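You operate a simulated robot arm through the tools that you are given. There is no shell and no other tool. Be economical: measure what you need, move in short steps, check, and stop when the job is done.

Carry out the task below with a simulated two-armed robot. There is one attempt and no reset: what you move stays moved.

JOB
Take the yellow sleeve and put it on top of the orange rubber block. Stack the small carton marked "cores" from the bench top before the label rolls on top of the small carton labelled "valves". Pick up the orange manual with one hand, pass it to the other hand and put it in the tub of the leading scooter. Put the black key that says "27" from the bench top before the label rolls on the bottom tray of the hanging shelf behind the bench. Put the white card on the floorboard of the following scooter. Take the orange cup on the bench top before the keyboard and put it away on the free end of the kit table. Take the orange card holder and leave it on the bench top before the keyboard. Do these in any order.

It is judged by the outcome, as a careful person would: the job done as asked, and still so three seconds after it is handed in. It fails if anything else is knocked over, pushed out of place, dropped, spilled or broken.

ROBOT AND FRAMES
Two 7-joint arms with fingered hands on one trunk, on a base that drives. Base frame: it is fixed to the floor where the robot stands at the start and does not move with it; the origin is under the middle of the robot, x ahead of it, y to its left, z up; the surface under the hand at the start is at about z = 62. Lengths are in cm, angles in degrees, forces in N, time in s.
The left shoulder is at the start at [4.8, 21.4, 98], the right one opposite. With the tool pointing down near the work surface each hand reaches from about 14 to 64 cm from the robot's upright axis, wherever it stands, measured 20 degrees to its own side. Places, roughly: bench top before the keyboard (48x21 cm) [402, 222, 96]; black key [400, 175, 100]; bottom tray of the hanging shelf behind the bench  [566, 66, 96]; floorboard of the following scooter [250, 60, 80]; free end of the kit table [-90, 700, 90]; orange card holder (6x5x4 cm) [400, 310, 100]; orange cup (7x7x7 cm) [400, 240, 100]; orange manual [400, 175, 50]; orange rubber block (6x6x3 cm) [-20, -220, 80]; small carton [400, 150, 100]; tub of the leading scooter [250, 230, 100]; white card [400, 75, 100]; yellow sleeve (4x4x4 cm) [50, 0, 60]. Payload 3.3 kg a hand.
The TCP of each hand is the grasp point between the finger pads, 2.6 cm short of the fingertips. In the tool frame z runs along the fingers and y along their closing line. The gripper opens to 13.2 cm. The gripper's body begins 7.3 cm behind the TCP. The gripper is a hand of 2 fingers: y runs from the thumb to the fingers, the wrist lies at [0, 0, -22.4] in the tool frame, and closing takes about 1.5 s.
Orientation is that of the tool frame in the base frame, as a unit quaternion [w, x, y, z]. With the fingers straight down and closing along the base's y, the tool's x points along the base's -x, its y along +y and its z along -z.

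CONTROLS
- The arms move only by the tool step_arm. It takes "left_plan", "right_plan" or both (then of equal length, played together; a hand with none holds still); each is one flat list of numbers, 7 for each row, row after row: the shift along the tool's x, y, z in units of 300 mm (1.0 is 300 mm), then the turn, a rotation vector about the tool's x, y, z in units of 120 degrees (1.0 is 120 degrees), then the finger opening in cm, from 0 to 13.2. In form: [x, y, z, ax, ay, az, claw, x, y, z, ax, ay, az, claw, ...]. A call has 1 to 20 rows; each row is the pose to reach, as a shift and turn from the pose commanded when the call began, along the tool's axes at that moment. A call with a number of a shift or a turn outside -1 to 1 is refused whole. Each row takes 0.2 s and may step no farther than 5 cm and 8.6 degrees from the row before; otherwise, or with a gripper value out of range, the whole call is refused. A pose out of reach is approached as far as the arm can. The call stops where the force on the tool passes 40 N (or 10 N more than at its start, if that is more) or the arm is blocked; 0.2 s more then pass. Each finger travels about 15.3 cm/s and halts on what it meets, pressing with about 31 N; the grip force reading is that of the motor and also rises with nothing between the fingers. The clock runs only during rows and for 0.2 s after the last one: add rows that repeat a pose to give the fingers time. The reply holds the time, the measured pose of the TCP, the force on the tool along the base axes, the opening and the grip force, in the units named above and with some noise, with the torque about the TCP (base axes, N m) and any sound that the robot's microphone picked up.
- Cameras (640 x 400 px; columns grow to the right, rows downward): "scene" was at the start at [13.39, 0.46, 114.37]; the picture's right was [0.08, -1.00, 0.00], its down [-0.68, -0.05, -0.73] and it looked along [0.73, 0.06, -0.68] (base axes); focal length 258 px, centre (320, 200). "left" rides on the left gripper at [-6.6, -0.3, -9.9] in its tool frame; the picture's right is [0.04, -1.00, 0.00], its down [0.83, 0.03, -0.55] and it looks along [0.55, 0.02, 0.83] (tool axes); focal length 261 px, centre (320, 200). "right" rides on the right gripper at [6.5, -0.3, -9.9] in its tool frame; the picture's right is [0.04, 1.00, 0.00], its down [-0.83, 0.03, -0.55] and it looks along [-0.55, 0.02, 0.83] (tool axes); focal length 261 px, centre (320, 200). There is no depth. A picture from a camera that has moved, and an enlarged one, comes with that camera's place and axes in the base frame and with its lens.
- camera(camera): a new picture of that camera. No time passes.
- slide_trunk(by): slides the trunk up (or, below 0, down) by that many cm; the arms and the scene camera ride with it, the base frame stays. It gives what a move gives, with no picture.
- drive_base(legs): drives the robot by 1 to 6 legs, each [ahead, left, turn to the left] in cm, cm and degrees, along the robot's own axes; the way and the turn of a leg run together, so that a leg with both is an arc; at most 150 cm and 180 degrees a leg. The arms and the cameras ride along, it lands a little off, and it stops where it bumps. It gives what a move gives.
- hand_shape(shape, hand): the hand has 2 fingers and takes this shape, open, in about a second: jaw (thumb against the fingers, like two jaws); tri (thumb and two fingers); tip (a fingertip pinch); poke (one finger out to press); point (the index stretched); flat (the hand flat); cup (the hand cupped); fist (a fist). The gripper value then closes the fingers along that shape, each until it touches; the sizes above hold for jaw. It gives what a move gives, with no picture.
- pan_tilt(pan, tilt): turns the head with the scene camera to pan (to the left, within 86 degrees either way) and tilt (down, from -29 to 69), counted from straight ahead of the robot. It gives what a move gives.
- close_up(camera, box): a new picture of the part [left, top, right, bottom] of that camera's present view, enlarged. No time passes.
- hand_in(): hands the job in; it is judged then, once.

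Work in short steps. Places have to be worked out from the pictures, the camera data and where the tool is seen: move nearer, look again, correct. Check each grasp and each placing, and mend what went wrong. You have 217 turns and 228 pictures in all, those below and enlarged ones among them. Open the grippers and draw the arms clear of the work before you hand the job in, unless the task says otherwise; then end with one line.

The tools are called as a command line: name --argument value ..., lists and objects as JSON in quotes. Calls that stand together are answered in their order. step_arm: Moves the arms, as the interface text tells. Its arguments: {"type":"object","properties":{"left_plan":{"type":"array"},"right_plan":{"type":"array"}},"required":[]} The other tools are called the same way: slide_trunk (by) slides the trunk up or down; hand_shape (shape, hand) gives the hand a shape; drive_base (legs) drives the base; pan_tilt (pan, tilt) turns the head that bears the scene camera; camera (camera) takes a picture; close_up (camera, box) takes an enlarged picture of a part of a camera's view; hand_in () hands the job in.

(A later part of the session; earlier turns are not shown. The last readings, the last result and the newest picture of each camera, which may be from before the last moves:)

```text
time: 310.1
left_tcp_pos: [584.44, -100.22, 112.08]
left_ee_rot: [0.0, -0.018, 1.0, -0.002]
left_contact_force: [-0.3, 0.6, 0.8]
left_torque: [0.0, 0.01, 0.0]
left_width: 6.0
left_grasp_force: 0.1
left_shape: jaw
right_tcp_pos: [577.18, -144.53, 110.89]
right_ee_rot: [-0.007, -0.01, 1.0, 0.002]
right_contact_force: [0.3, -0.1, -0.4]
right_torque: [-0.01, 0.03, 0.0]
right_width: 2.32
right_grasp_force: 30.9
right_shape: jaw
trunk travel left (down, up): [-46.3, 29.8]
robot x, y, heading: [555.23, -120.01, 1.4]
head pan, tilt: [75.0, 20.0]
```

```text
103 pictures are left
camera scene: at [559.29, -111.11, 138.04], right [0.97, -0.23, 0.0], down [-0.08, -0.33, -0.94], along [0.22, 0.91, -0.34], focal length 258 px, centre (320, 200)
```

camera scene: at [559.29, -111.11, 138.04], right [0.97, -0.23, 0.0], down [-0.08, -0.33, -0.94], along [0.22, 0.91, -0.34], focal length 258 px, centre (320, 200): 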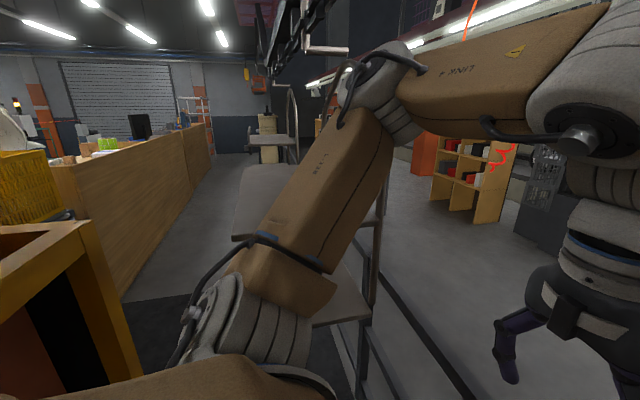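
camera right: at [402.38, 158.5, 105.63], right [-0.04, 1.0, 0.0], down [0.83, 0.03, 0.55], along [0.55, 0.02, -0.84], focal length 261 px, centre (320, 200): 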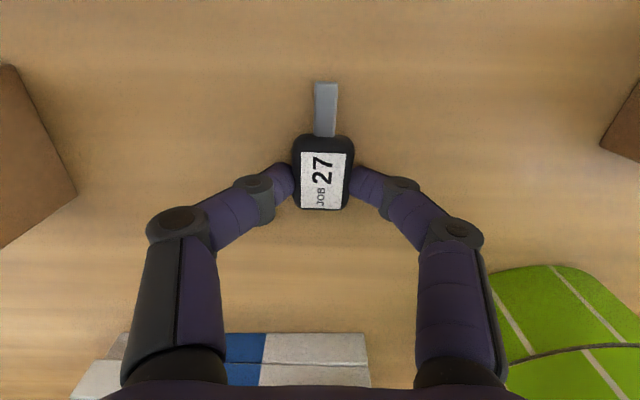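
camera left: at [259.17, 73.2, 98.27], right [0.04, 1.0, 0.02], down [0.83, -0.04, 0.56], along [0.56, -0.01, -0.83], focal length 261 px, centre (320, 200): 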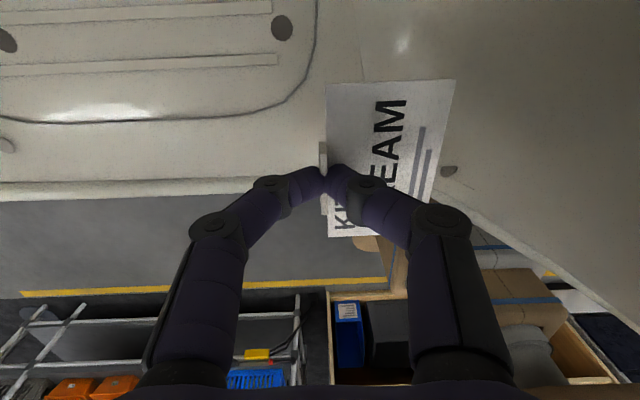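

Blocked: a hanging shelf's tray is right by my left arm. Back off to the right and get a proper view.

drive_base --legs '[[0, -25, -1.4]]'

pan_tilt --pan 80 --tilt 15

camera --camera "scene"

pan_tilt --pan 50 --tilt 15

camera --camera "scene"

```text
time: 311.9
left_tcp_pos: [585.2, -126.2, 112.18]
left_ee_rot: [-0.001, -0.006, 1.0, -0.003]
left_contact_force: [-0.9, -0.2, -0.4]
left_torque: [-0.04, 0.01, 0.01]
left_width: 5.96
left_grasp_force: 0.1
left_shape: jaw
right_tcp_pos: [576.99, -170.54, 110.79]
right_ee_rot: [-0.006, 0.002, 1.0, 0.003]
right_contact_force: [-0.4, 0.3, -0.4]
right_torque: [0.01, -0.01, -0.02]
right_width: 2.34
right_grasp_force: 31.1
right_shape: jaw
trunk travel left (down, up): [-46.3, 29.8]
robot x, y, heading: [555.62, -145.53, 0.7]
head pan, tilt: [75.0, 20.0]
```

```text
time: 312.6
left_tcp_pos: [585.24, -126.3, 112.19]
left_ee_rot: [0.0, -0.005, 1.0, -0.004]
left_contact_force: [0.3, 0.0, -0.5]
left_torque: [0.02, -0.02, 0.03]
left_width: 5.96
left_grasp_force: 0.0
left_shape: jaw
right_tcp_pos: [577.09, -170.34, 110.82]
right_ee_rot: [-0.006, 0.002, 1.0, 0.001]
right_contact_force: [-0.2, 0.0, -0.8]
right_torque: [0.0, -0.01, 0.01]
right_width: 2.33
right_grasp_force: 31.0
right_shape: jaw
trunk travel left (down, up): [-46.3, 29.8]
robot x, y, heading: [555.83, -145.17, -0.0]
head pan, tilt: [80.0, 15.0]
```

```text
102 pictures are left
camera scene: at [559.12, -136.27, 138.85], right [0.99, -0.17, 0.0], down [-0.04, -0.26, -0.97], along [0.16, 0.95, -0.26], focal length 258 px, centre (320, 200)
```

scene: 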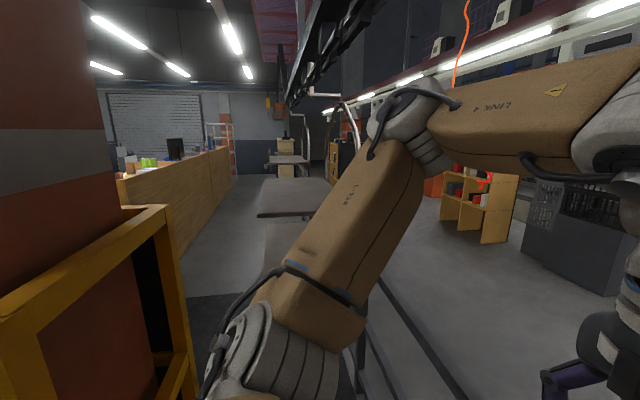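

```text
time: 313.5
left_tcp_pos: [585.12, -126.23, 112.2]
left_ee_rot: [0.0, -0.006, 1.0, -0.003]
left_contact_force: [0.3, 0.8, 0.1]
left_torque: [0.02, -0.01, 0.0]
left_width: 5.96
left_grasp_force: 0.2
left_shape: jaw
right_tcp_pos: [577.09, -170.43, 110.86]
right_ee_rot: [-0.006, 0.002, 1.0, 0.001]
right_contact_force: [-1.4, 0.9, -1.3]
right_torque: [0.02, 0.0, 0.01]
right_width: 2.37
right_grasp_force: 31.1
right_shape: jaw
trunk travel left (down, up): [-46.3, 29.8]
robot x, y, heading: [555.75, -145.22, 0.2]
head pan, tilt: [50.0, 15.0]
```

```text
101 pictures are left
camera scene: at [563.5, -138.32, 138.85], right [0.77, -0.64, 0.0], down [-0.17, -0.2, -0.97], along [0.62, 0.74, -0.26], focal length 258 px, centre (320, 200)
```

scene: 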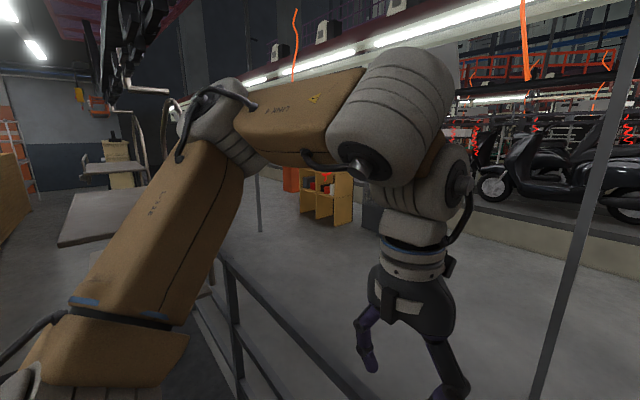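

That route is pinched off between the pillar guard and a first hanging shelf, so the target shelf (y≈66) must be approached from the bench row's far end. I'll take the cup along on that trip. Go back to the aisle.

drive_base --legs '[[0, -16, 0], [-150, 0, 0], [-72, 0, 0]]'

```text
time: 325.6
left_tcp_pos: [361.6, -140.29, 112.19]
left_ee_rot: [0.0, 0.012, 1.0, -0.003]
left_contact_force: [0.2, -0.1, 0.1]
left_torque: [0.04, -0.01, 0.0]
left_width: 6.0
left_grasp_force: 0.1
left_shape: jaw
right_tcp_pos: [351.84, -184.07, 110.83]
right_ee_rot: [-0.007, 0.02, 1.0, 0.001]
right_contact_force: [-0.4, -0.2, 0.9]
right_torque: [0.01, -0.03, 0.03]
right_width: 2.34
right_grasp_force: 30.8
right_shape: jaw
trunk travel left (down, up): [-46.3, 29.8]
robot x, y, heading: [331.12, -158.19, -1.8]
head pan, tilt: [50.0, 15.0]
```

Now strafe left along the aisle to the cup.

drive_base --legs '[[3, 0, 1.8], [0, 150, 0]]'

drive_base --legs '[[0, 150, 0], [0, 65, 0]]'

pan_tilt --pan 15 --tilt 35

camera --camera "scene"

```text
time: 333.3
left_tcp_pos: [361.25, 7.62, 112.22]
left_ee_rot: [-0.001, -0.02, 1.0, -0.004]
left_contact_force: [-0.3, -0.9, -0.6]
left_torque: [0.03, 0.0, -0.01]
left_width: 5.95
left_grasp_force: 0.0
left_shape: jaw
right_tcp_pos: [354.24, -36.8, 110.88]
right_ee_rot: [-0.008, -0.012, 1.0, 0.001]
right_contact_force: [0.1, 0.5, -0.6]
right_torque: [-0.01, 0.02, 0.02]
right_width: 2.35
right_grasp_force: 30.9
right_shape: jaw
trunk travel left (down, up): [-46.3, 29.8]
robot x, y, heading: [332.24, -12.49, 2.2]
head pan, tilt: [50.0, 15.0]
```

```text
time: 343.9
left_tcp_pos: [354.32, 222.25, 112.13]
left_ee_rot: [0.001, -0.015, 1.0, -0.003]
left_contact_force: [-0.4, 0.8, -0.4]
left_torque: [-0.01, -0.02, -0.03]
left_width: 5.95
left_grasp_force: 0.0
left_shape: jaw
right_tcp_pos: [347.03, 177.91, 110.87]
right_ee_rot: [-0.007, -0.006, 1.0, 0.0]
right_contact_force: [0.7, -0.2, -0.2]
right_torque: [0.03, 0.03, 0.01]
right_width: 2.31
right_grasp_force: 30.9
right_shape: jaw
trunk travel left (down, up): [-46.3, 29.8]
robot x, y, heading: [325.23, 202.93, 1.3]
head pan, tilt: [50.0, 15.0]
```

```text
time: 344.9
left_tcp_pos: [354.28, 222.09, 112.11]
left_ee_rot: [0.0, -0.015, 1.0, -0.003]
left_contact_force: [0.9, -0.1, -0.5]
left_torque: [-0.03, 0.0, 0.01]
left_width: 5.97
left_grasp_force: 0.1
left_shape: jaw
right_tcp_pos: [347.12, 177.91, 110.81]
right_ee_rot: [-0.006, -0.006, 1.0, 0.002]
right_contact_force: [0.2, 0.2, -0.4]
right_torque: [-0.01, -0.01, 0.01]
right_width: 2.34
right_grasp_force: 31.2
right_shape: jaw
trunk travel left (down, up): [-46.3, 29.8]
robot x, y, heading: [324.95, 202.1, 1.3]
head pan, tilt: [15.0, 35.0]
```

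```text
100 pictures are left
camera scene: at [335.53, 204.9, 135.66], right [0.28, -0.96, 0.0], down [-0.55, -0.16, -0.82], along [0.79, 0.23, -0.57], focal length 258 px, centre (320, 200)
```

scene: 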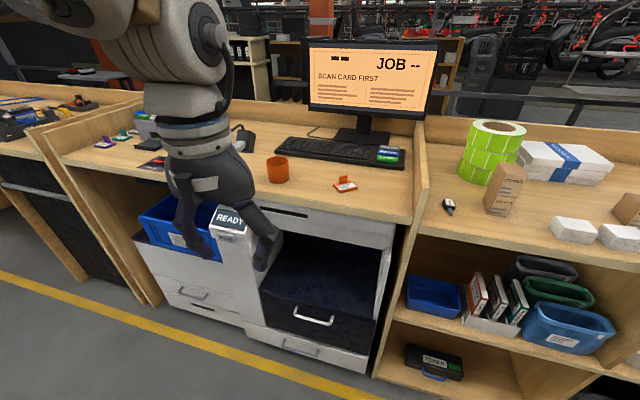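

Cup at (399.3, 236.8). Drive to it: left 14, ahead 30.

drive_base --legs '[[0, 14, -1.3], [29, 0, 0]]'

step_arm --left_plan '[-0.05, 0, -0.02, 0, 0, 0, 7.5, -0.1, 0.01, -0.02, 0, 0, 0, 9, -0.2, 0.02, -0.02, 0, 0, 0, 10, -0.3, 0.03, -0.02, 0, 0, 0, 10.5, -0.3, 0.03, -0.02, 0, 0, 0, 10.5]'

camera --camera "scene"

camera --camera "left"

```text
time: 347.8
left_tcp_pos: [383.51, 235.24, 112.1]
left_ee_rot: [-0.001, -0.002, 1.0, -0.002]
left_contact_force: [0.0, 0.0, 1.3]
left_torque: [-0.06, -0.01, -0.03]
left_width: 5.98
left_grasp_force: 0.1
left_shape: jaw
right_tcp_pos: [375.0, 191.18, 110.86]
right_ee_rot: [-0.007, 0.006, 1.0, 0.001]
right_contact_force: [0.7, 0.4, 0.2]
right_torque: [0.03, 0.02, 0.03]
right_width: 2.34
right_grasp_force: 31.8
right_shape: jaw
trunk travel left (down, up): [-46.3, 29.8]
robot x, y, heading: [353.83, 216.66, -0.1]
head pan, tilt: [15.0, 35.0]
```

```text
time: 349.0
left_tcp_pos: [392.46, 236.34, 112.83]
left_ee_rot: [-0.001, -0.002, 1.0, -0.002]
left_contact_force: [0.0, 0.0, 0.4]
left_torque: [0.0, 0.02, -0.01]
left_width: 10.46
left_grasp_force: 0.0
left_shape: jaw
right_tcp_pos: [374.86, 191.24, 110.82]
right_ee_rot: [-0.006, 0.006, 1.0, 0.0]
right_contact_force: [-0.8, 0.3, -0.7]
right_torque: [0.02, -0.01, 0.02]
right_width: 2.32
right_grasp_force: 31.3
right_shape: jaw
trunk travel left (down, up): [-46.3, 29.8]
robot x, y, heading: [353.66, 216.55, -0.3]
head pan, tilt: [15.0, 35.0]
```

```text
99 pictures are left
camera scene: at [364.09, 218.5, 135.65], right [0.25, -0.97, 0.0], down [-0.55, -0.15, -0.82], along [0.79, 0.21, -0.57], focal length 258 px, centre (320, 200)
```

scene: 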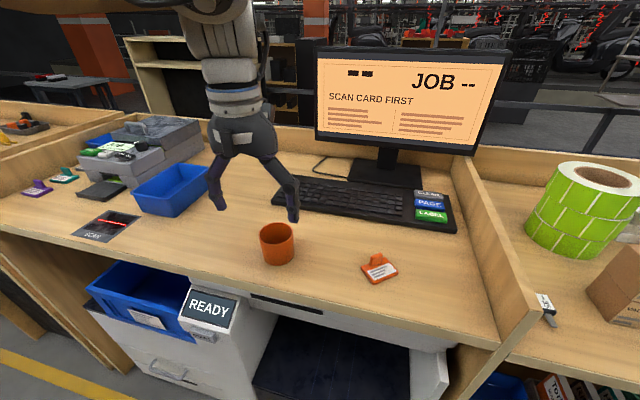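

```text
98 pictures are left
camera left: at [398.81, 236.17, 122.8], right [-0.04, -1.0, 0.01], down [-0.83, 0.03, 0.55], along [-0.55, 0.02, -0.83], focal length 261 px, centre (320, 200)
```

left: 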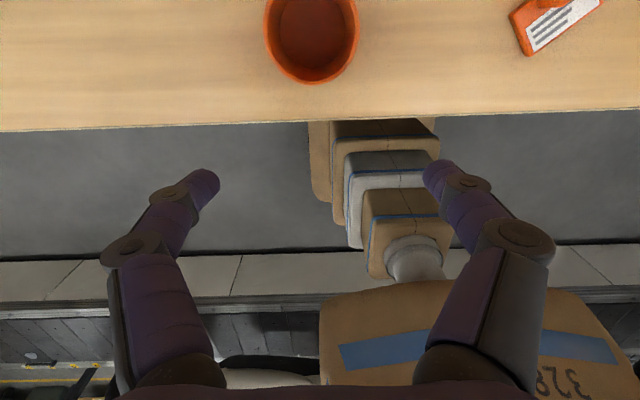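

Cup centre (398.6, 236.5). Move over it, lower to grip height and close gently.

step_arm --left_plan '[-0.1, 0.003, 0, 0, 0, 0, 10.5, -0.203, 0.007, 0, 0, 0, 0, 10.5, -0.203, 0.007, 0.13, 0, 0, 0, 10.5, -0.203, 0.007, 0.27, 0, 0, 0, 10.5, -0.203, 0.007, 0.38, 0, 0, 0, 10.5, -0.203, 0.007, 0.45, 0, 0, 0, 10.5, -0.203, 0.007, 0.45, 0, 0, 0, 10.5]'

camera --camera "left"

```text
time: 350.6
left_tcp_pos: [398.47, 236.37, 99.44]
left_ee_rot: [0.0, -0.003, 1.0, -0.003]
left_contact_force: [1.0, 0.8, 0.2]
left_torque: [-0.02, 0.05, -0.02]
left_width: 10.48
left_grasp_force: 0.0
left_shape: jaw
right_tcp_pos: [374.9, 191.15, 110.85]
right_ee_rot: [-0.006, 0.006, 1.0, 0.002]
right_contact_force: [0.1, 0.9, -0.5]
right_torque: [0.0, 0.04, 0.0]
right_width: 2.34
right_grasp_force: 31.0
right_shape: jaw
trunk travel left (down, up): [-46.3, 29.8]
robot x, y, heading: [353.65, 216.18, -0.2]
head pan, tilt: [15.0, 35.0]
```

```text
97 pictures are left
camera left: at [404.92, 236.27, 109.15], right [-0.04, -1.0, 0.01], down [-0.83, 0.03, 0.55], along [-0.55, 0.02, -0.83], focal length 261 px, centre (320, 200)
```

left: 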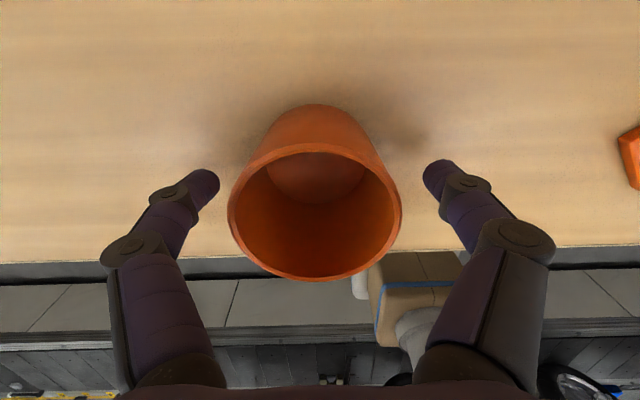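

step_arm --left_plan '[0, 0, 0, 0, 0, 0, 9, 0, 0, 0, 0, 0, 0, 7.5, 0, 0, 0, 0, 0, 0, 6, 0, 0, 0, 0, 0, 0, 4.5, 0, 0, 0, 0, 0, 0, 4, 0, 0, 0, 0, 0, 0, 4, 0, 0, 0, 0, 0, 0, 4, 0, 0, -0.1, 0, 0, 0, 4, 0, 0, -0.22, 0, 0, 0, 4, 0, 0, -0.22, 0, 0, 0, 4]'

camera --camera "left"

```text
time: 352.8
left_tcp_pos: [398.34, 236.55, 106.05]
left_ee_rot: [0.0, -0.002, 1.0, -0.002]
left_contact_force: [-0.5, -0.4, -0.8]
left_torque: [-0.03, 0.0, 0.0]
left_width: 5.36
left_grasp_force: 30.5
left_shape: jaw
right_tcp_pos: [374.97, 191.21, 110.85]
right_ee_rot: [-0.007, 0.006, 1.0, 0.001]
right_contact_force: [0.1, -0.6, -0.7]
right_torque: [0.05, -0.01, 0.01]
right_width: 2.32
right_grasp_force: 31.2
right_shape: jaw
trunk travel left (down, up): [-46.3, 29.8]
robot x, y, heading: [353.71, 216.62, -0.4]
head pan, tilt: [15.0, 35.0]
```

```text
96 pictures are left
camera left: at [404.79, 236.3, 115.96], right [-0.04, -1.0, 0.01], down [-0.83, 0.03, 0.55], along [-0.55, 0.02, -0.83], focal length 261 px, centre (320, 200)
```

left: 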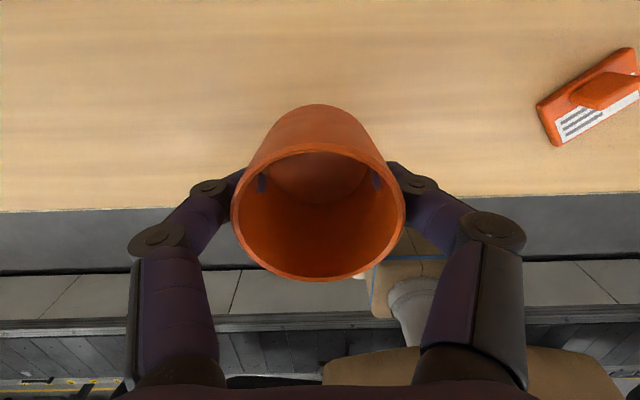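

Cup is held. Raise and retract it, then travel left along the aisle toward the far end.

step_arm --left_plan '[0, 0, -0.13, 0, 0, 0, 4, 0.05, -0.02, -0.25, 0, 0, 0, 4, 0.16, -0.07, -0.33, 0, 0, 0, 4, 0.28, -0.12, -0.36, 0, 0, 0, 4, 0.4, -0.16, -0.36, 0, 0, 0, 4, 0.5, -0.2, -0.36, 0, 0, 0, 4]'

drive_base --legs '[[-19, 0, 0.4], [0, 130, 0]]'

pan_tilt --pan 75 --tilt 15

camera --camera "scene"

```text
time: 354.2
left_tcp_pos: [383.39, 230.23, 116.78]
left_ee_rot: [0.0, -0.002, 1.0, -0.002]
left_contact_force: [-0.1, 0.0, -1.0]
left_torque: [0.02, 0.0, 0.01]
left_width: 5.33
left_grasp_force: 31.0
left_shape: jaw
right_tcp_pos: [374.91, 191.19, 110.8]
right_ee_rot: [-0.006, 0.007, 1.0, 0.001]
right_contact_force: [0.1, 0.4, 0.2]
right_torque: [-0.01, 0.0, 0.01]
right_width: 2.34
right_grasp_force: 30.9
right_shape: jaw
trunk travel left (down, up): [-46.3, 29.8]
robot x, y, heading: [354.14, 216.6, -0.3]
head pan, tilt: [15.0, 35.0]
```

```text
time: 361.9
left_tcp_pos: [363.7, 360.94, 116.67]
left_ee_rot: [0.001, -0.008, 1.0, -0.002]
left_contact_force: [0.0, 0.7, 0.6]
left_torque: [0.02, -0.05, 0.0]
left_width: 5.33
left_grasp_force: 31.3
left_shape: jaw
right_tcp_pos: [355.65, 321.63, 110.74]
right_ee_rot: [-0.006, 0.0, 1.0, 0.001]
right_contact_force: [0.4, 0.9, -1.0]
right_torque: [0.0, -0.01, -0.03]
right_width: 2.35
right_grasp_force: 31.2
right_shape: jaw
trunk travel left (down, up): [-46.3, 29.8]
robot x, y, heading: [334.48, 346.68, 0.5]
head pan, tilt: [15.0, 35.0]
```

```text
time: 363.2
left_tcp_pos: [363.82, 360.84, 116.81]
left_ee_rot: [0.0, -0.008, 1.0, -0.003]
left_contact_force: [0.4, 0.4, -1.0]
left_torque: [-0.02, 0.0, -0.01]
left_width: 5.34
left_grasp_force: 30.5
left_shape: jaw
right_tcp_pos: [355.7, 321.61, 110.78]
right_ee_rot: [-0.006, -0.001, 1.0, 0.002]
right_contact_force: [-0.3, -1.2, -0.1]
right_torque: [0.0, 0.02, -0.01]
right_width: 2.33
right_grasp_force: 31.5
right_shape: jaw
trunk travel left (down, up): [-46.3, 29.8]
robot x, y, heading: [334.13, 346.53, 0.6]
head pan, tilt: [75.0, 15.0]
```

```text
95 pictures are left
camera scene: at [338.46, 355.5, 138.85], right [0.97, -0.25, 0.0], down [-0.07, -0.25, -0.97], along [0.24, 0.93, -0.26], focal length 258 px, centre (320, 200)
```

scene: 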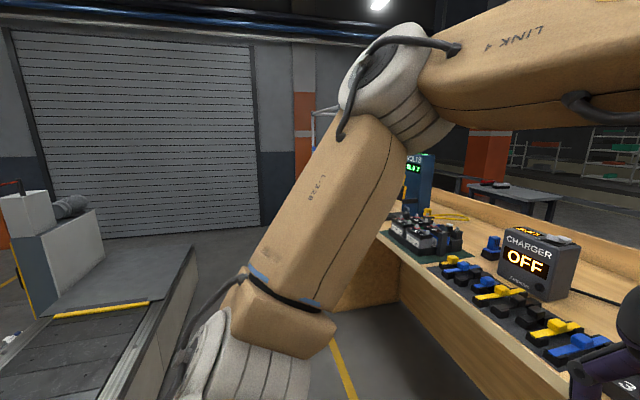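

The battery bench ends around y≈500–550 with open floor before the wall (y≈715). Continue left.

drive_base --legs '[[0, 140, -0.5]]'

pan_tilt --pan 20 --tilt 15

camera --camera "scene"

pan_tilt --pan 80 --tilt 20

camera --camera "scene"

```text
time: 370.3
left_tcp_pos: [364.93, 503.27, 116.72]
left_ee_rot: [0.0, 0.006, 1.0, -0.002]
left_contact_force: [0.7, 0.5, 0.4]
left_torque: [0.0, 0.02, -0.02]
left_width: 5.33
left_grasp_force: 31.3
left_shape: jaw
right_tcp_pos: [355.81, 464.37, 110.88]
right_ee_rot: [-0.006, 0.013, 1.0, 0.0]
right_contact_force: [-0.4, 0.0, -0.4]
right_torque: [0.04, 0.01, 0.03]
right_width: 2.33
right_grasp_force: 30.7
right_shape: jaw
trunk travel left (down, up): [-46.3, 29.8]
robot x, y, heading: [335.17, 489.73, -1.0]
head pan, tilt: [75.0, 15.0]
```

```text
time: 371.6
left_tcp_pos: [364.86, 503.19, 116.78]
left_ee_rot: [0.0, 0.006, 1.0, -0.002]
left_contact_force: [0.2, 0.3, -0.9]
left_torque: [-0.04, 0.03, 0.02]
left_width: 5.33
left_grasp_force: 31.0
left_shape: jaw
right_tcp_pos: [355.92, 464.29, 110.9]
right_ee_rot: [-0.006, 0.014, 1.0, 0.001]
right_contact_force: [0.1, 0.4, 0.1]
right_torque: [-0.02, -0.01, 0.02]
right_width: 2.34
right_grasp_force: 31.1
right_shape: jaw
trunk travel left (down, up): [-46.3, 29.8]
robot x, y, heading: [335.44, 489.73, -1.3]
head pan, tilt: [20.0, 15.0]
```

```text
94 pictures are left
camera scene: at [345.78, 492.66, 138.85], right [0.32, -0.95, 0.0], down [-0.24, -0.08, -0.97], along [0.91, 0.31, -0.26], focal length 258 px, centre (320, 200)
```

scene: 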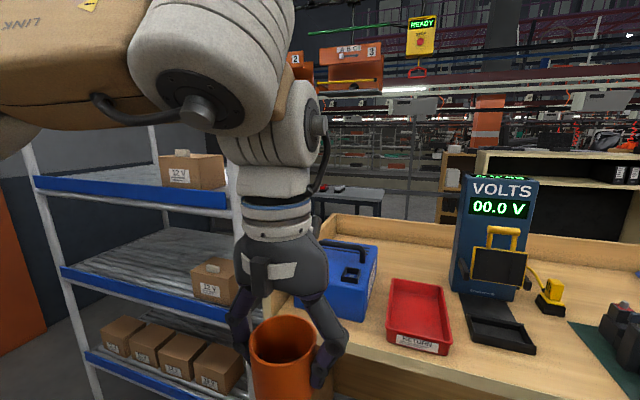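

```text
time: 372.9
left_tcp_pos: [364.94, 503.19, 116.73]
left_ee_rot: [0.0, 0.006, 1.0, -0.002]
left_contact_force: [0.0, -0.4, -1.1]
left_torque: [0.0, -0.02, 0.03]
left_width: 5.33
left_grasp_force: 31.6
left_shape: jaw
right_tcp_pos: [355.84, 464.34, 110.77]
right_ee_rot: [-0.006, 0.015, 1.0, 0.003]
right_contact_force: [-0.6, -0.3, -0.8]
right_torque: [0.01, 0.0, 0.02]
right_width: 2.29
right_grasp_force: 31.3
right_shape: jaw
trunk travel left (down, up): [-46.3, 29.8]
robot x, y, heading: [335.11, 490.19, -1.2]
head pan, tilt: [80.0, 20.0]
```

```text
93 pictures are left
camera scene: at [338.75, 498.77, 138.04], right [0.98, -0.19, 0.0], down [-0.07, -0.34, -0.94], along [0.18, 0.92, -0.34], focal length 258 px, centre (320, 200)
```

scene: 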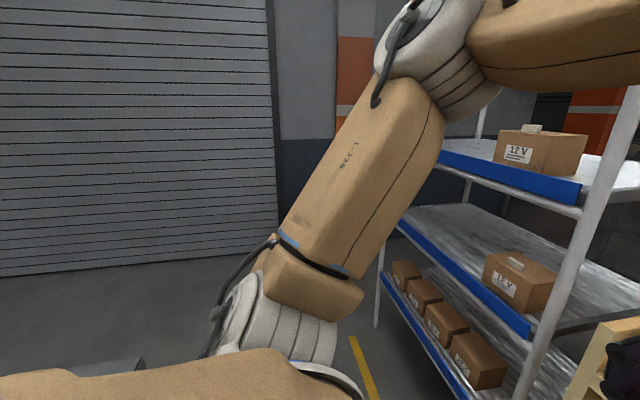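

A white/blue rack (to y≈623) stands past the bench; there seems to be a gap before the wall (≈700). Go further left and inspect the gap.

drive_base --legs '[[0, 125, 1]]'

pan_tilt --pan 30 --tilt 25

camera --camera "scene"

pan_tilt --pan -15 --tilt 20

camera --camera "scene"

```text
time: 379.1
left_tcp_pos: [367.59, 626.52, 116.78]
left_ee_rot: [0.0, 0.007, 1.0, -0.002]
left_contact_force: [0.1, 0.0, 0.4]
left_torque: [-0.05, 0.01, 0.03]
left_width: 5.34
left_grasp_force: 31.4
left_shape: jaw
right_tcp_pos: [358.36, 587.51, 110.78]
right_ee_rot: [-0.006, 0.016, 1.0, 0.001]
right_contact_force: [0.1, 0.6, -0.1]
right_torque: [0.01, 0.02, 0.01]
right_width: 2.37
right_grasp_force: 31.4
right_shape: jaw
trunk travel left (down, up): [-46.3, 29.8]
robot x, y, heading: [337.7, 612.73, -1.4]
head pan, tilt: [80.0, 20.0]
```

```text
time: 380.3
left_tcp_pos: [367.59, 626.49, 116.61]
left_ee_rot: [0.0, 0.008, 1.0, -0.003]
left_contact_force: [-0.2, 0.1, -0.7]
left_torque: [-0.02, 0.0, -0.01]
left_width: 5.33
left_grasp_force: 31.4
left_shape: jaw
right_tcp_pos: [358.4, 587.58, 110.78]
right_ee_rot: [-0.007, 0.016, 1.0, 0.002]
right_contact_force: [0.1, 0.7, -0.2]
right_torque: [-0.01, -0.01, 0.02]
right_width: 2.33
right_grasp_force: 30.7
right_shape: jaw
trunk travel left (down, up): [-46.3, 29.8]
robot x, y, heading: [337.55, 613.17, -1.2]
head pan, tilt: [30.0, 25.0]
```

```text
92 pictures are left
camera scene: at [347.7, 617.36, 137.23], right [0.48, -0.88, 0.0], down [-0.37, -0.2, -0.91], along [0.79, 0.44, -0.42], focal length 258 px, centre (320, 200)
```

scene: 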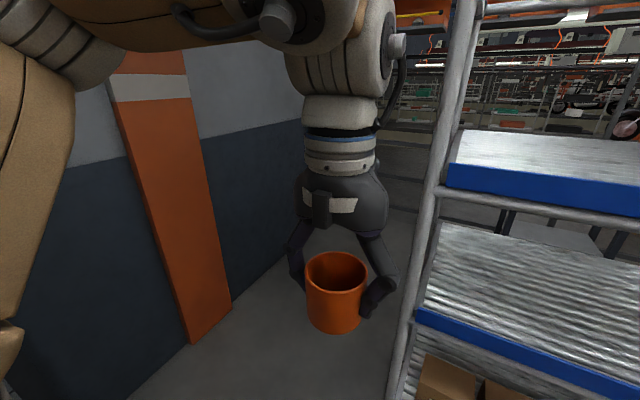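

```text
time: 381.4
left_tcp_pos: [367.58, 626.6, 116.83]
left_ee_rot: [0.0, 0.008, 1.0, -0.003]
left_contact_force: [-0.1, 0.2, -0.4]
left_torque: [0.01, -0.02, -0.02]
left_width: 5.32
left_grasp_force: 31.0
left_shape: jaw
right_tcp_pos: [358.43, 587.41, 110.92]
right_ee_rot: [-0.006, 0.015, 1.0, 0.002]
right_contact_force: [0.2, -0.3, -0.9]
right_torque: [-0.02, -0.03, -0.02]
right_width: 2.33
right_grasp_force: 30.5
right_shape: jaw
trunk travel left (down, up): [-46.3, 29.8]
robot x, y, heading: [337.85, 613.07, -1.2]
head pan, tilt: [-15.0, 20.0]
```

```text
91 pictures are left
camera scene: at [348.55, 610.32, 138.03], right [-0.28, -0.96, 0.0], down [-0.33, 0.1, -0.94], along [0.9, -0.26, -0.34], focal length 258 px, centre (320, 200)
```

scene: 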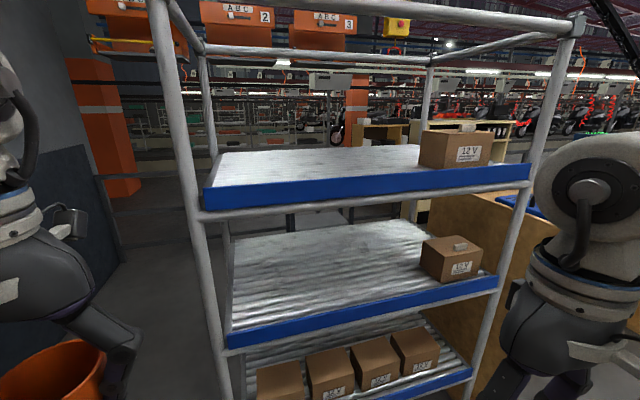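

The gap is ~108 cm (rack end ≈622, wall ≈731). Turn to face the wall, slide +x through the gap, then back into the corridor behind the bench.

drive_base --legs '[[0, 40, 1.2], [0, 0, 89], [14, 0, 0]]'

pan_tilt --pan -70 --tilt 20

camera --camera "scene"

```text
time: 388.6
left_tcp_pos: [325.47, 697.06, 116.81]
left_ee_rot: [0.001, -0.699, 0.715, -0.003]
left_contact_force: [-0.4, -0.3, -0.4]
left_torque: [-0.06, 0.01, -0.02]
left_width: 5.33
left_grasp_force: 30.9
left_shape: jaw
right_tcp_pos: [364.31, 687.57, 110.72]
right_ee_rot: [-0.006, -0.693, 0.721, -0.005]
right_contact_force: [0.0, -0.3, -1.1]
right_torque: [-0.06, 0.0, 0.01]
right_width: 2.33
right_grasp_force: 30.9
right_shape: jaw
trunk travel left (down, up): [-46.3, 29.8]
robot x, y, heading: [338.82, 666.99, 88.3]
head pan, tilt: [-15.0, 20.0]
```

```text
time: 389.8
left_tcp_pos: [325.51, 696.78, 116.69]
left_ee_rot: [0.003, -0.7, 0.715, -0.002]
left_contact_force: [0.3, -0.6, -1.2]
left_torque: [-0.02, 0.02, 0.0]
left_width: 5.31
left_grasp_force: 30.6
left_shape: jaw
right_tcp_pos: [364.33, 687.47, 110.74]
right_ee_rot: [-0.006, -0.694, 0.72, -0.003]
right_contact_force: [0.0, -1.2, -0.9]
right_torque: [0.0, -0.01, -0.01]
right_width: 2.31
right_grasp_force: 31.3
right_shape: jaw
trunk travel left (down, up): [-46.3, 29.8]
robot x, y, heading: [338.96, 666.76, 88.0]
head pan, tilt: [-70.0, 20.0]
```

```text
90 pictures are left
camera scene: at [347.41, 671.55, 138.04], right [0.31, -0.95, 0.0], down [-0.32, -0.11, -0.94], along [0.89, 0.3, -0.34], focal length 258 px, centre (320, 200)
```

scene: 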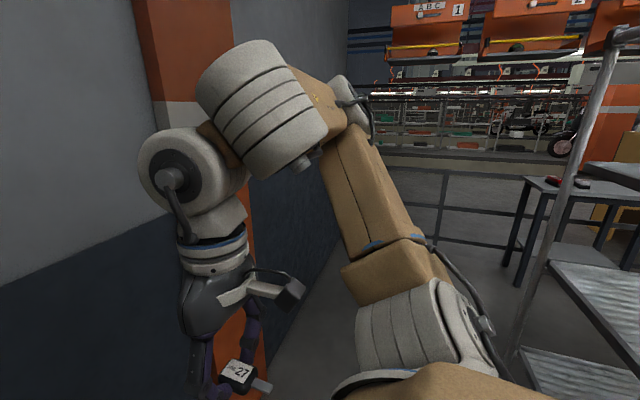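

The gap looks clear. Slide right (+x) 155 cm, then look down the corridor.

drive_base --legs '[[0, -80, 2], [0, -76, 0]]'

pan_tilt --pan -86 --tilt 20

camera --camera "scene"

```text
time: 397.9
left_tcp_pos: [483.05, 693.89, 116.72]
left_ee_rot: [-0.002, 0.71, -0.704, 0.002]
left_contact_force: [-0.4, -0.2, -0.1]
left_torque: [0.03, 0.01, -0.01]
left_width: 5.31
left_grasp_force: 31.1
left_shape: jaw
right_tcp_pos: [522.32, 685.59, 110.77]
right_ee_rot: [-0.005, -0.704, 0.71, -0.003]
right_contact_force: [0.6, -0.6, -0.2]
right_torque: [0.0, 0.01, 0.03]
right_width: 2.31
right_grasp_force: 30.8
right_shape: jaw
trunk travel left (down, up): [-46.3, 29.8]
robot x, y, heading: [496.79, 664.43, 90.0]
head pan, tilt: [-70.0, 20.0]
```

```text
time: 398.7
left_tcp_pos: [483.03, 693.78, 116.7]
left_ee_rot: [-0.002, 0.71, -0.704, 0.001]
left_contact_force: [0.0, 0.0, 0.1]
left_torque: [-0.01, 0.02, 0.01]
left_width: 5.31
left_grasp_force: 31.1
left_shape: jaw
right_tcp_pos: [522.09, 685.62, 110.83]
right_ee_rot: [-0.005, -0.704, 0.71, -0.003]
right_contact_force: [0.1, 0.0, 0.0]
right_torque: [0.01, 0.0, 0.0]
right_width: 2.37
right_grasp_force: 31.2
right_shape: jaw
trunk travel left (down, up): [-46.3, 29.8]
robot x, y, heading: [497.24, 664.06, 90.0]
head pan, tilt: [-85.9, 20.0]
```

```text
89 pictures are left
camera scene: at [506.26, 666.66, 138.04], right [0.07, -1.0, 0.0], down [-0.34, -0.02, -0.94], along [0.94, 0.07, -0.34], focal length 258 px, centre (320, 200)
```

scene: 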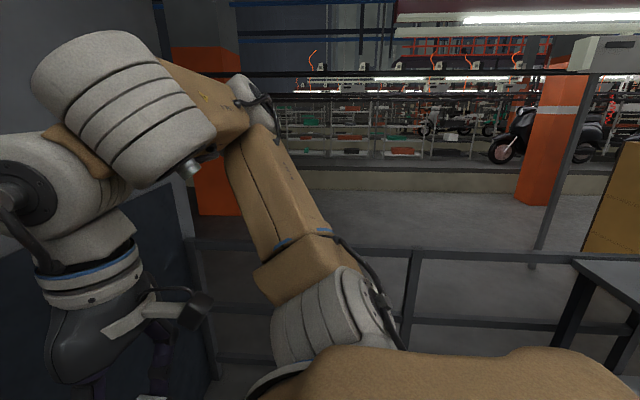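

Enough room to turn here. Face +x again and look down the corridor toward the target shelf.

drive_base --legs '[[0, 0, -89]]'

pan_tilt --pan -75 --tilt 15

camera --camera "scene"

```text
time: 402.9
left_tcp_pos: [526.57, 678.52, 116.76]
left_ee_rot: [0.0, -0.008, 1.0, -0.003]
left_contact_force: [-0.8, -0.3, -0.6]
left_torque: [-0.03, -0.02, 0.01]
left_width: 5.3
left_grasp_force: 31.1
left_shape: jaw
right_tcp_pos: [518.44, 639.24, 110.86]
right_ee_rot: [-0.007, 0.0, 1.0, 0.002]
right_contact_force: [0.7, 0.4, -0.3]
right_torque: [0.01, -0.02, -0.01]
right_width: 2.32
right_grasp_force: 30.8
right_shape: jaw
trunk travel left (down, up): [-46.3, 29.8]
robot x, y, heading: [497.04, 664.44, 0.7]
head pan, tilt: [-85.9, 20.0]
```

```text
time: 403.6
left_tcp_pos: [526.53, 678.53, 116.67]
left_ee_rot: [0.0, -0.007, 1.0, -0.003]
left_contact_force: [-0.4, 0.4, -1.2]
left_torque: [0.03, 0.0, 0.0]
left_width: 5.29
left_grasp_force: 31.1
left_shape: jaw
right_tcp_pos: [518.45, 639.26, 110.86]
right_ee_rot: [-0.005, 0.0, 1.0, 0.001]
right_contact_force: [-0.4, 0.6, 0.1]
right_torque: [0.0, 0.01, -0.02]
right_width: 2.3
right_grasp_force: 30.8
right_shape: jaw
trunk travel left (down, up): [-46.3, 29.8]
robot x, y, heading: [496.98, 663.85, 0.1]
head pan, tilt: [-75.0, 15.0]
```

```text
88 pictures are left
camera scene: at [501.39, 655.05, 138.85], right [-0.96, -0.27, 0.0], down [-0.07, 0.25, -0.97], along [0.26, -0.93, -0.26], focal length 258 px, centre (320, 200)
```

scene: 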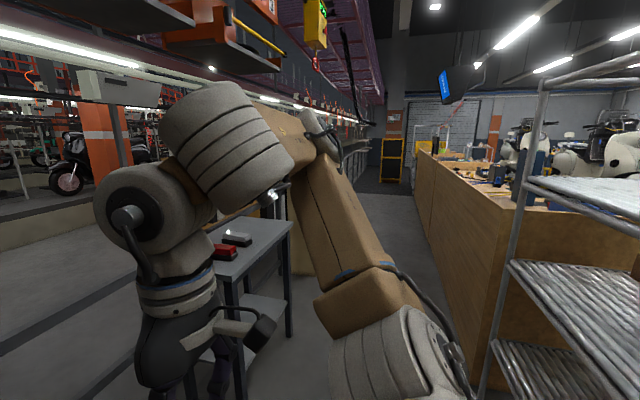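

Corridor is ~108 cm wide (bench back x≈453, table x≥561). Strafe right down it, in stages.

drive_base --legs '[[3, 0, 0], [0, -140, 0], [0, -140, 0]]'

pan_tilt --pan -70 --tilt 15

camera --camera "scene"

```text
time: 417.5
left_tcp_pos: [533.32, 401.24, 116.73]
left_ee_rot: [0.001, -0.014, 1.0, -0.002]
left_contact_force: [0.0, 0.1, -0.2]
left_torque: [0.03, -0.01, -0.01]
left_width: 5.3
left_grasp_force: 30.6
left_shape: jaw
right_tcp_pos: [525.78, 361.97, 110.79]
right_ee_rot: [-0.006, -0.007, 1.0, 0.002]
right_contact_force: [0.2, 0.3, -0.2]
right_torque: [-0.01, -0.03, -0.01]
right_width: 2.3
right_grasp_force: 31.2
right_shape: jaw
trunk travel left (down, up): [-46.3, 29.8]
robot x, y, heading: [504.45, 386.65, 1.2]
head pan, tilt: [-75.0, 15.0]
```

```text
time: 418.2
left_tcp_pos: [533.48, 401.29, 116.75]
left_ee_rot: [0.0, -0.014, 1.0, -0.002]
left_contact_force: [-0.5, 0.2, -0.4]
left_torque: [-0.02, 0.03, -0.01]
left_width: 5.28
left_grasp_force: 30.7
left_shape: jaw
right_tcp_pos: [525.8, 362.03, 110.84]
right_ee_rot: [-0.007, -0.006, 1.0, 0.002]
right_contact_force: [0.9, -0.1, -0.5]
right_torque: [-0.01, -0.01, 0.03]
right_width: 2.29
right_grasp_force: 30.7
right_shape: jaw
trunk travel left (down, up): [-46.3, 29.8]
robot x, y, heading: [504.12, 387.04, 1.0]
head pan, tilt: [-70.0, 15.0]
```

```text
87 pictures are left
camera scene: at [509.28, 377.82, 138.85], right [-0.93, -0.36, 0.0], down [-0.09, 0.24, -0.97], along [0.35, -0.9, -0.26], focal length 258 px, centre (320, 200)
```

scene: 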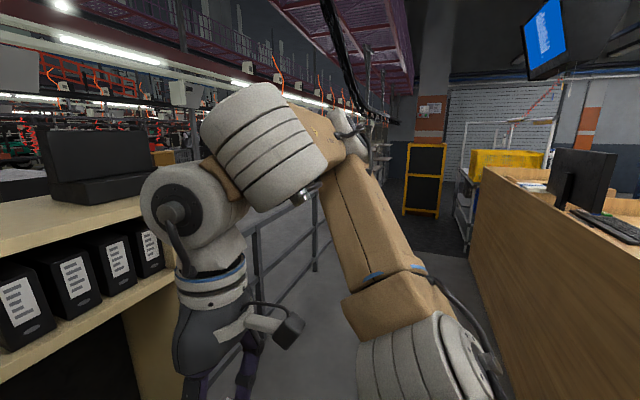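

Clear ahead. Continue right another ~230 cm.

drive_base --legs '[[-3, 0, -1], [0, -120, 0], [0, -105, 0]]'

pan_tilt --pan -60 --tilt 25

camera --camera "scene"

```text
time: 429.7
left_tcp_pos: [529.07, 175.99, 116.78]
left_ee_rot: [0.0, -0.009, 1.0, -0.002]
left_contact_force: [0.5, -0.4, 0.1]
left_torque: [0.06, 0.0, 0.01]
left_width: 5.31
left_grasp_force: 31.5
left_shape: jaw
right_tcp_pos: [521.14, 136.81, 110.79]
right_ee_rot: [-0.007, -0.002, 1.0, 0.001]
right_contact_force: [0.1, -0.2, 0.7]
right_torque: [0.0, 0.02, 0.01]
right_width: 2.3
right_grasp_force: 30.7
right_shape: jaw
trunk travel left (down, up): [-46.3, 29.8]
robot x, y, heading: [499.76, 161.72, 0.8]
head pan, tilt: [-70.0, 15.0]
```

```text
time: 430.4
left_tcp_pos: [529.11, 176.0, 116.73]
left_ee_rot: [0.001, -0.01, 1.0, -0.003]
left_contact_force: [-0.3, -0.2, -1.2]
left_torque: [0.04, 0.03, -0.02]
left_width: 5.31
left_grasp_force: 30.8
left_shape: jaw
right_tcp_pos: [521.13, 136.77, 110.74]
right_ee_rot: [-0.006, -0.001, 1.0, 0.001]
right_contact_force: [0.1, -0.2, 0.0]
right_torque: [0.03, 0.02, -0.01]
right_width: 2.31
right_grasp_force: 30.8
right_shape: jaw
trunk travel left (down, up): [-46.3, 29.8]
robot x, y, heading: [499.41, 161.58, 0.8]
head pan, tilt: [-60.0, 25.0]
```

```text
86 pictures are left
camera scene: at [506.17, 153.62, 137.23], right [-0.86, -0.51, 0.0], down [-0.21, 0.36, -0.91], along [0.46, -0.78, -0.42], focal length 258 px, centre (320, 200)
```

scene: 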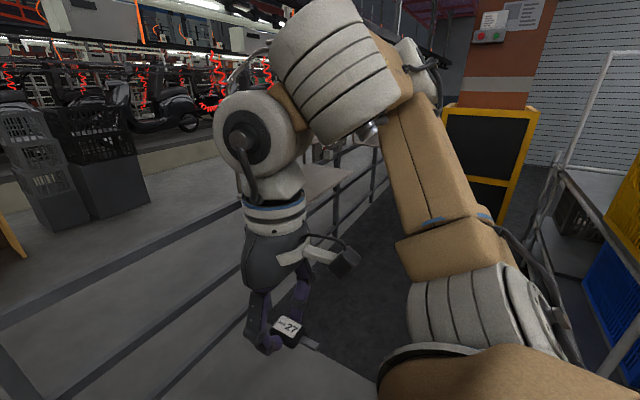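

A light tray surface appears just below/right of the right hand. Look more directly.

pan_tilt --pan -35 --tilt 40

camera --camera "scene"

camera --camera "right"

```text
time: 431.3
left_tcp_pos: [529.07, 175.86, 116.79]
left_ee_rot: [0.0, -0.009, 1.0, -0.003]
left_contact_force: [0.5, 0.0, -0.7]
left_torque: [0.01, 0.0, 0.01]
left_width: 5.31
left_grasp_force: 31.2
left_shape: jaw
right_tcp_pos: [521.24, 136.81, 110.85]
right_ee_rot: [-0.006, -0.002, 1.0, 0.002]
right_contact_force: [0.4, -0.3, -1.0]
right_torque: [-0.02, 0.02, 0.01]
right_width: 2.31
right_grasp_force: 30.8
right_shape: jaw
trunk travel left (down, up): [-46.3, 29.8]
robot x, y, heading: [499.84, 161.63, 0.7]
head pan, tilt: [-35.0, 40.0]
```

```text
85 pictures are left
camera scene: at [508.5, 156.74, 134.9], right [-0.57, -0.82, 0.0], down [-0.53, 0.36, -0.77], along [0.63, -0.43, -0.64], focal length 258 px, centre (320, 200)
```

scene: 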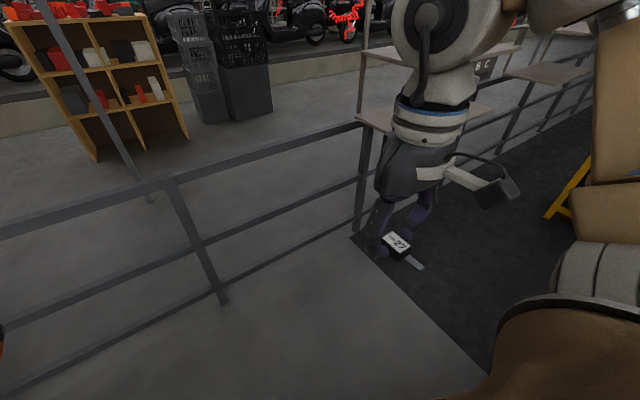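

```text
84 pictures are left
camera right: at [514.85, 136.39, 120.79], right [-0.04, 1.0, 0.0], down [0.84, 0.04, 0.54], along [0.54, 0.03, -0.84], focal length 261 px, centre (320, 200)
```

right: 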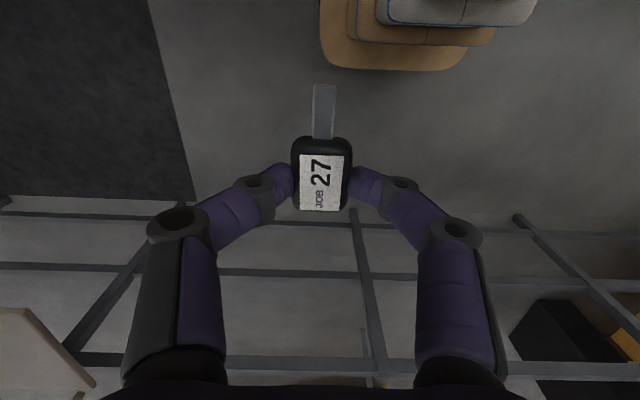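

Target tray: x≈552–578, y≈36–92, z≈96, upper tray ≈118. Move right 60 cm, then yaw the right hand -90° so the key lies across, before tilting it in under the upper tray.

drive_base --legs '[[0, -60, -0.8]]'

step_arm --right_plan '[0, 0, 0, 0, 0, -0.065, 0.5, 0, 0, 0, 0, 0, -0.13, 0.5, 0, 0, 0, 0, 0, -0.195, 0.5, 0, 0, 0, 0, 0, -0.26, 0.5, 0, 0, 0, 0, 0, -0.325, 0.5, 0, 0, 0, 0, 0, -0.39, 0.5, 0, 0, 0, 0, 0, -0.455, 0.5, 0, 0, 0, 0, 0, -0.52, 0.5, 0, 0, 0, 0, 0, -0.585, 0.5, 0, 0, 0, 0, 0, -0.65, 0.5, 0, 0, 0, 0, 0, -0.7, 0.5, 0, 0, 0, 0, 0, -0.75, 0.5, 0, 0, 0, 0, 0, -0.75, 0.5]'

pan_tilt --pan -35 --tilt 30

camera --camera "scene"

camera --camera "right"

```text
time: 434.6
left_tcp_pos: [529.53, 117.44, 116.77]
left_ee_rot: [0.0, -0.005, 1.0, -0.002]
left_contact_force: [0.1, -1.1, -1.0]
left_torque: [0.0, 0.02, -0.03]
left_width: 5.31
left_grasp_force: 30.9
left_shape: jaw
right_tcp_pos: [521.34, 78.23, 110.84]
right_ee_rot: [-0.006, 0.003, 1.0, 0.001]
right_contact_force: [0.2, -0.3, 0.2]
right_torque: [0.04, 0.0, -0.04]
right_width: 2.33
right_grasp_force: 30.2
right_shape: jaw
trunk travel left (down, up): [-46.3, 29.8]
robot x, y, heading: [500.07, 103.29, 0.2]
head pan, tilt: [-35.0, 40.0]
```

```text
time: 437.4
left_tcp_pos: [529.54, 117.29, 116.59]
left_ee_rot: [0.0, -0.005, 1.0, -0.003]
left_contact_force: [0.8, -0.2, -1.0]
left_torque: [0.03, -0.01, 0.02]
left_width: 5.27
left_grasp_force: 30.9
left_shape: jaw
right_tcp_pos: [521.26, 78.39, 110.91]
right_ee_rot: [-0.003, -0.706, 0.709, 0.005]
right_contact_force: [0.0, 0.0, 0.0]
right_torque: [0.03, -0.01, -0.04]
right_width: 2.31
right_grasp_force: 31.2
right_shape: jaw
trunk travel left (down, up): [-46.3, 29.8]
robot x, y, heading: [499.98, 103.36, 0.3]
head pan, tilt: [-35.0, 40.0]
```

```text
time: 438.1
left_tcp_pos: [529.58, 117.43, 116.77]
left_ee_rot: [0.0, -0.005, 1.0, -0.002]
left_contact_force: [0.0, -0.7, -0.5]
left_torque: [-0.02, 0.02, 0.01]
left_width: 5.27
left_grasp_force: 31.2
left_shape: jaw
right_tcp_pos: [521.36, 78.16, 110.83]
right_ee_rot: [-0.003, -0.705, 0.709, 0.007]
right_contact_force: [-1.0, 0.3, -0.7]
right_torque: [-0.03, 0.0, 0.01]
right_width: 2.32
right_grasp_force: 30.8
right_shape: jaw
trunk travel left (down, up): [-46.3, 29.8]
robot x, y, heading: [500.01, 103.58, 0.1]
head pan, tilt: [-35.0, 30.0]
```

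```text
83 pictures are left
camera scene: at [509.31, 98.02, 136.42], right [-0.57, -0.82, 0.0], down [-0.41, 0.29, -0.87], along [0.71, -0.49, -0.5], focal length 258 px, centre (320, 200)
```

scene: 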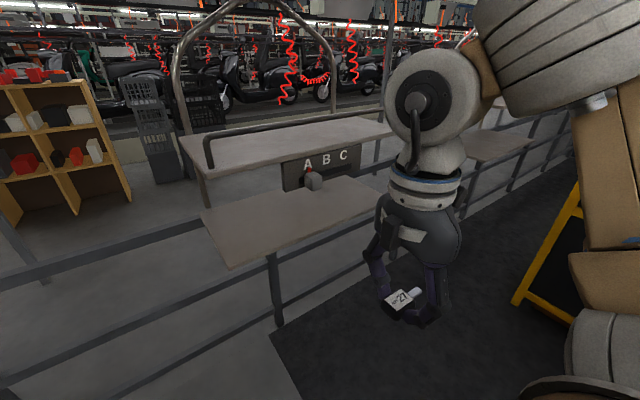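

```text
82 pictures are left
camera right: at [521.82, 71.64, 120.72], right [-1.0, -0.04, 0.01], down [-0.02, 0.83, 0.56], along [-0.03, 0.55, -0.83], focal length 261 px, centre (320, 200)
```

right: 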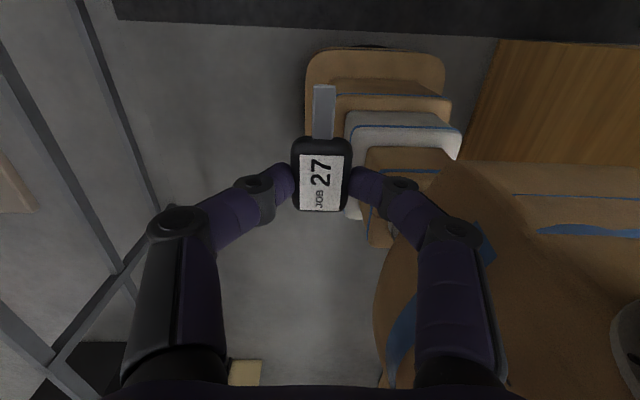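

Trays measured: lower tray x 553–580, y up to 90, z≈96; upper ≈118.5 with the same footprint. Back up 14 cm, then extend the right hand forward while tilting it 45°.

drive_base --legs '[[-14, 0, 0]]'

step_arm --right_plan '[0, -0.1, 0, 0.06, 0, 0, 0.5, 0, -0.2, 0, 0.12, 0, 0, 0.5, 0, -0.3, 0, 0.18, 0, 0, 0.5, 0, -0.4, 0, 0.24, 0, 0, 0.5, 0, -0.5, 0, 0.31, 0, 0, 0.5, 0, -0.6, 0, 0.375, 0, 0, 0.5, 0, -0.6, 0, 0.375, 0, 0, 0.5]'

camera --camera "scene"

```text
time: 439.4
left_tcp_pos: [515.53, 117.32, 116.76]
left_ee_rot: [0.0, -0.004, 1.0, -0.003]
left_contact_force: [-1.1, -0.5, -0.7]
left_torque: [0.0, -0.04, 0.01]
left_width: 5.29
left_grasp_force: 31.1
left_shape: jaw
right_tcp_pos: [507.34, 78.28, 111.01]
right_ee_rot: [-0.003, -0.705, 0.709, 0.005]
right_contact_force: [-0.8, -0.4, 0.9]
right_torque: [-0.01, 0.0, 0.02]
right_width: 2.31
right_grasp_force: 31.3
right_shape: jaw
trunk travel left (down, up): [-46.3, 29.8]
robot x, y, heading: [485.84, 103.44, 0.0]
head pan, tilt: [-35.0, 30.0]
```

```text
time: 441.1
left_tcp_pos: [515.62, 117.37, 116.72]
left_ee_rot: [0.0, -0.005, 1.0, -0.003]
left_contact_force: [0.2, 0.3, 0.3]
left_torque: [-0.01, -0.01, 0.03]
left_width: 5.29
left_grasp_force: 31.2
left_shape: jaw
right_tcp_pos: [525.53, 78.22, 110.78]
right_ee_rot: [0.268, -0.652, 0.657, -0.267]
right_contact_force: [-0.5, 0.0, 0.3]
right_torque: [-0.02, 0.01, -0.01]
right_width: 2.27
right_grasp_force: 30.7
right_shape: jaw
right hand out of reach, approached as far as the arm can: row 5
trunk travel left (down, up): [-46.3, 29.8]
robot x, y, heading: [486.26, 103.48, -0.2]
head pan, tilt: [-35.0, 30.0]
```

```text
81 pictures are left
camera scene: at [495.34, 98.04, 136.44], right [-0.57, -0.82, 0.0], down [-0.41, 0.29, -0.87], along [0.71, -0.5, -0.5], focal length 258 px, centre (320, 200)
```

scene: 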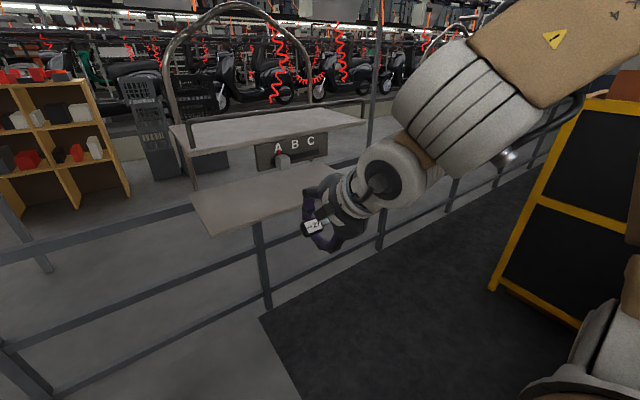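

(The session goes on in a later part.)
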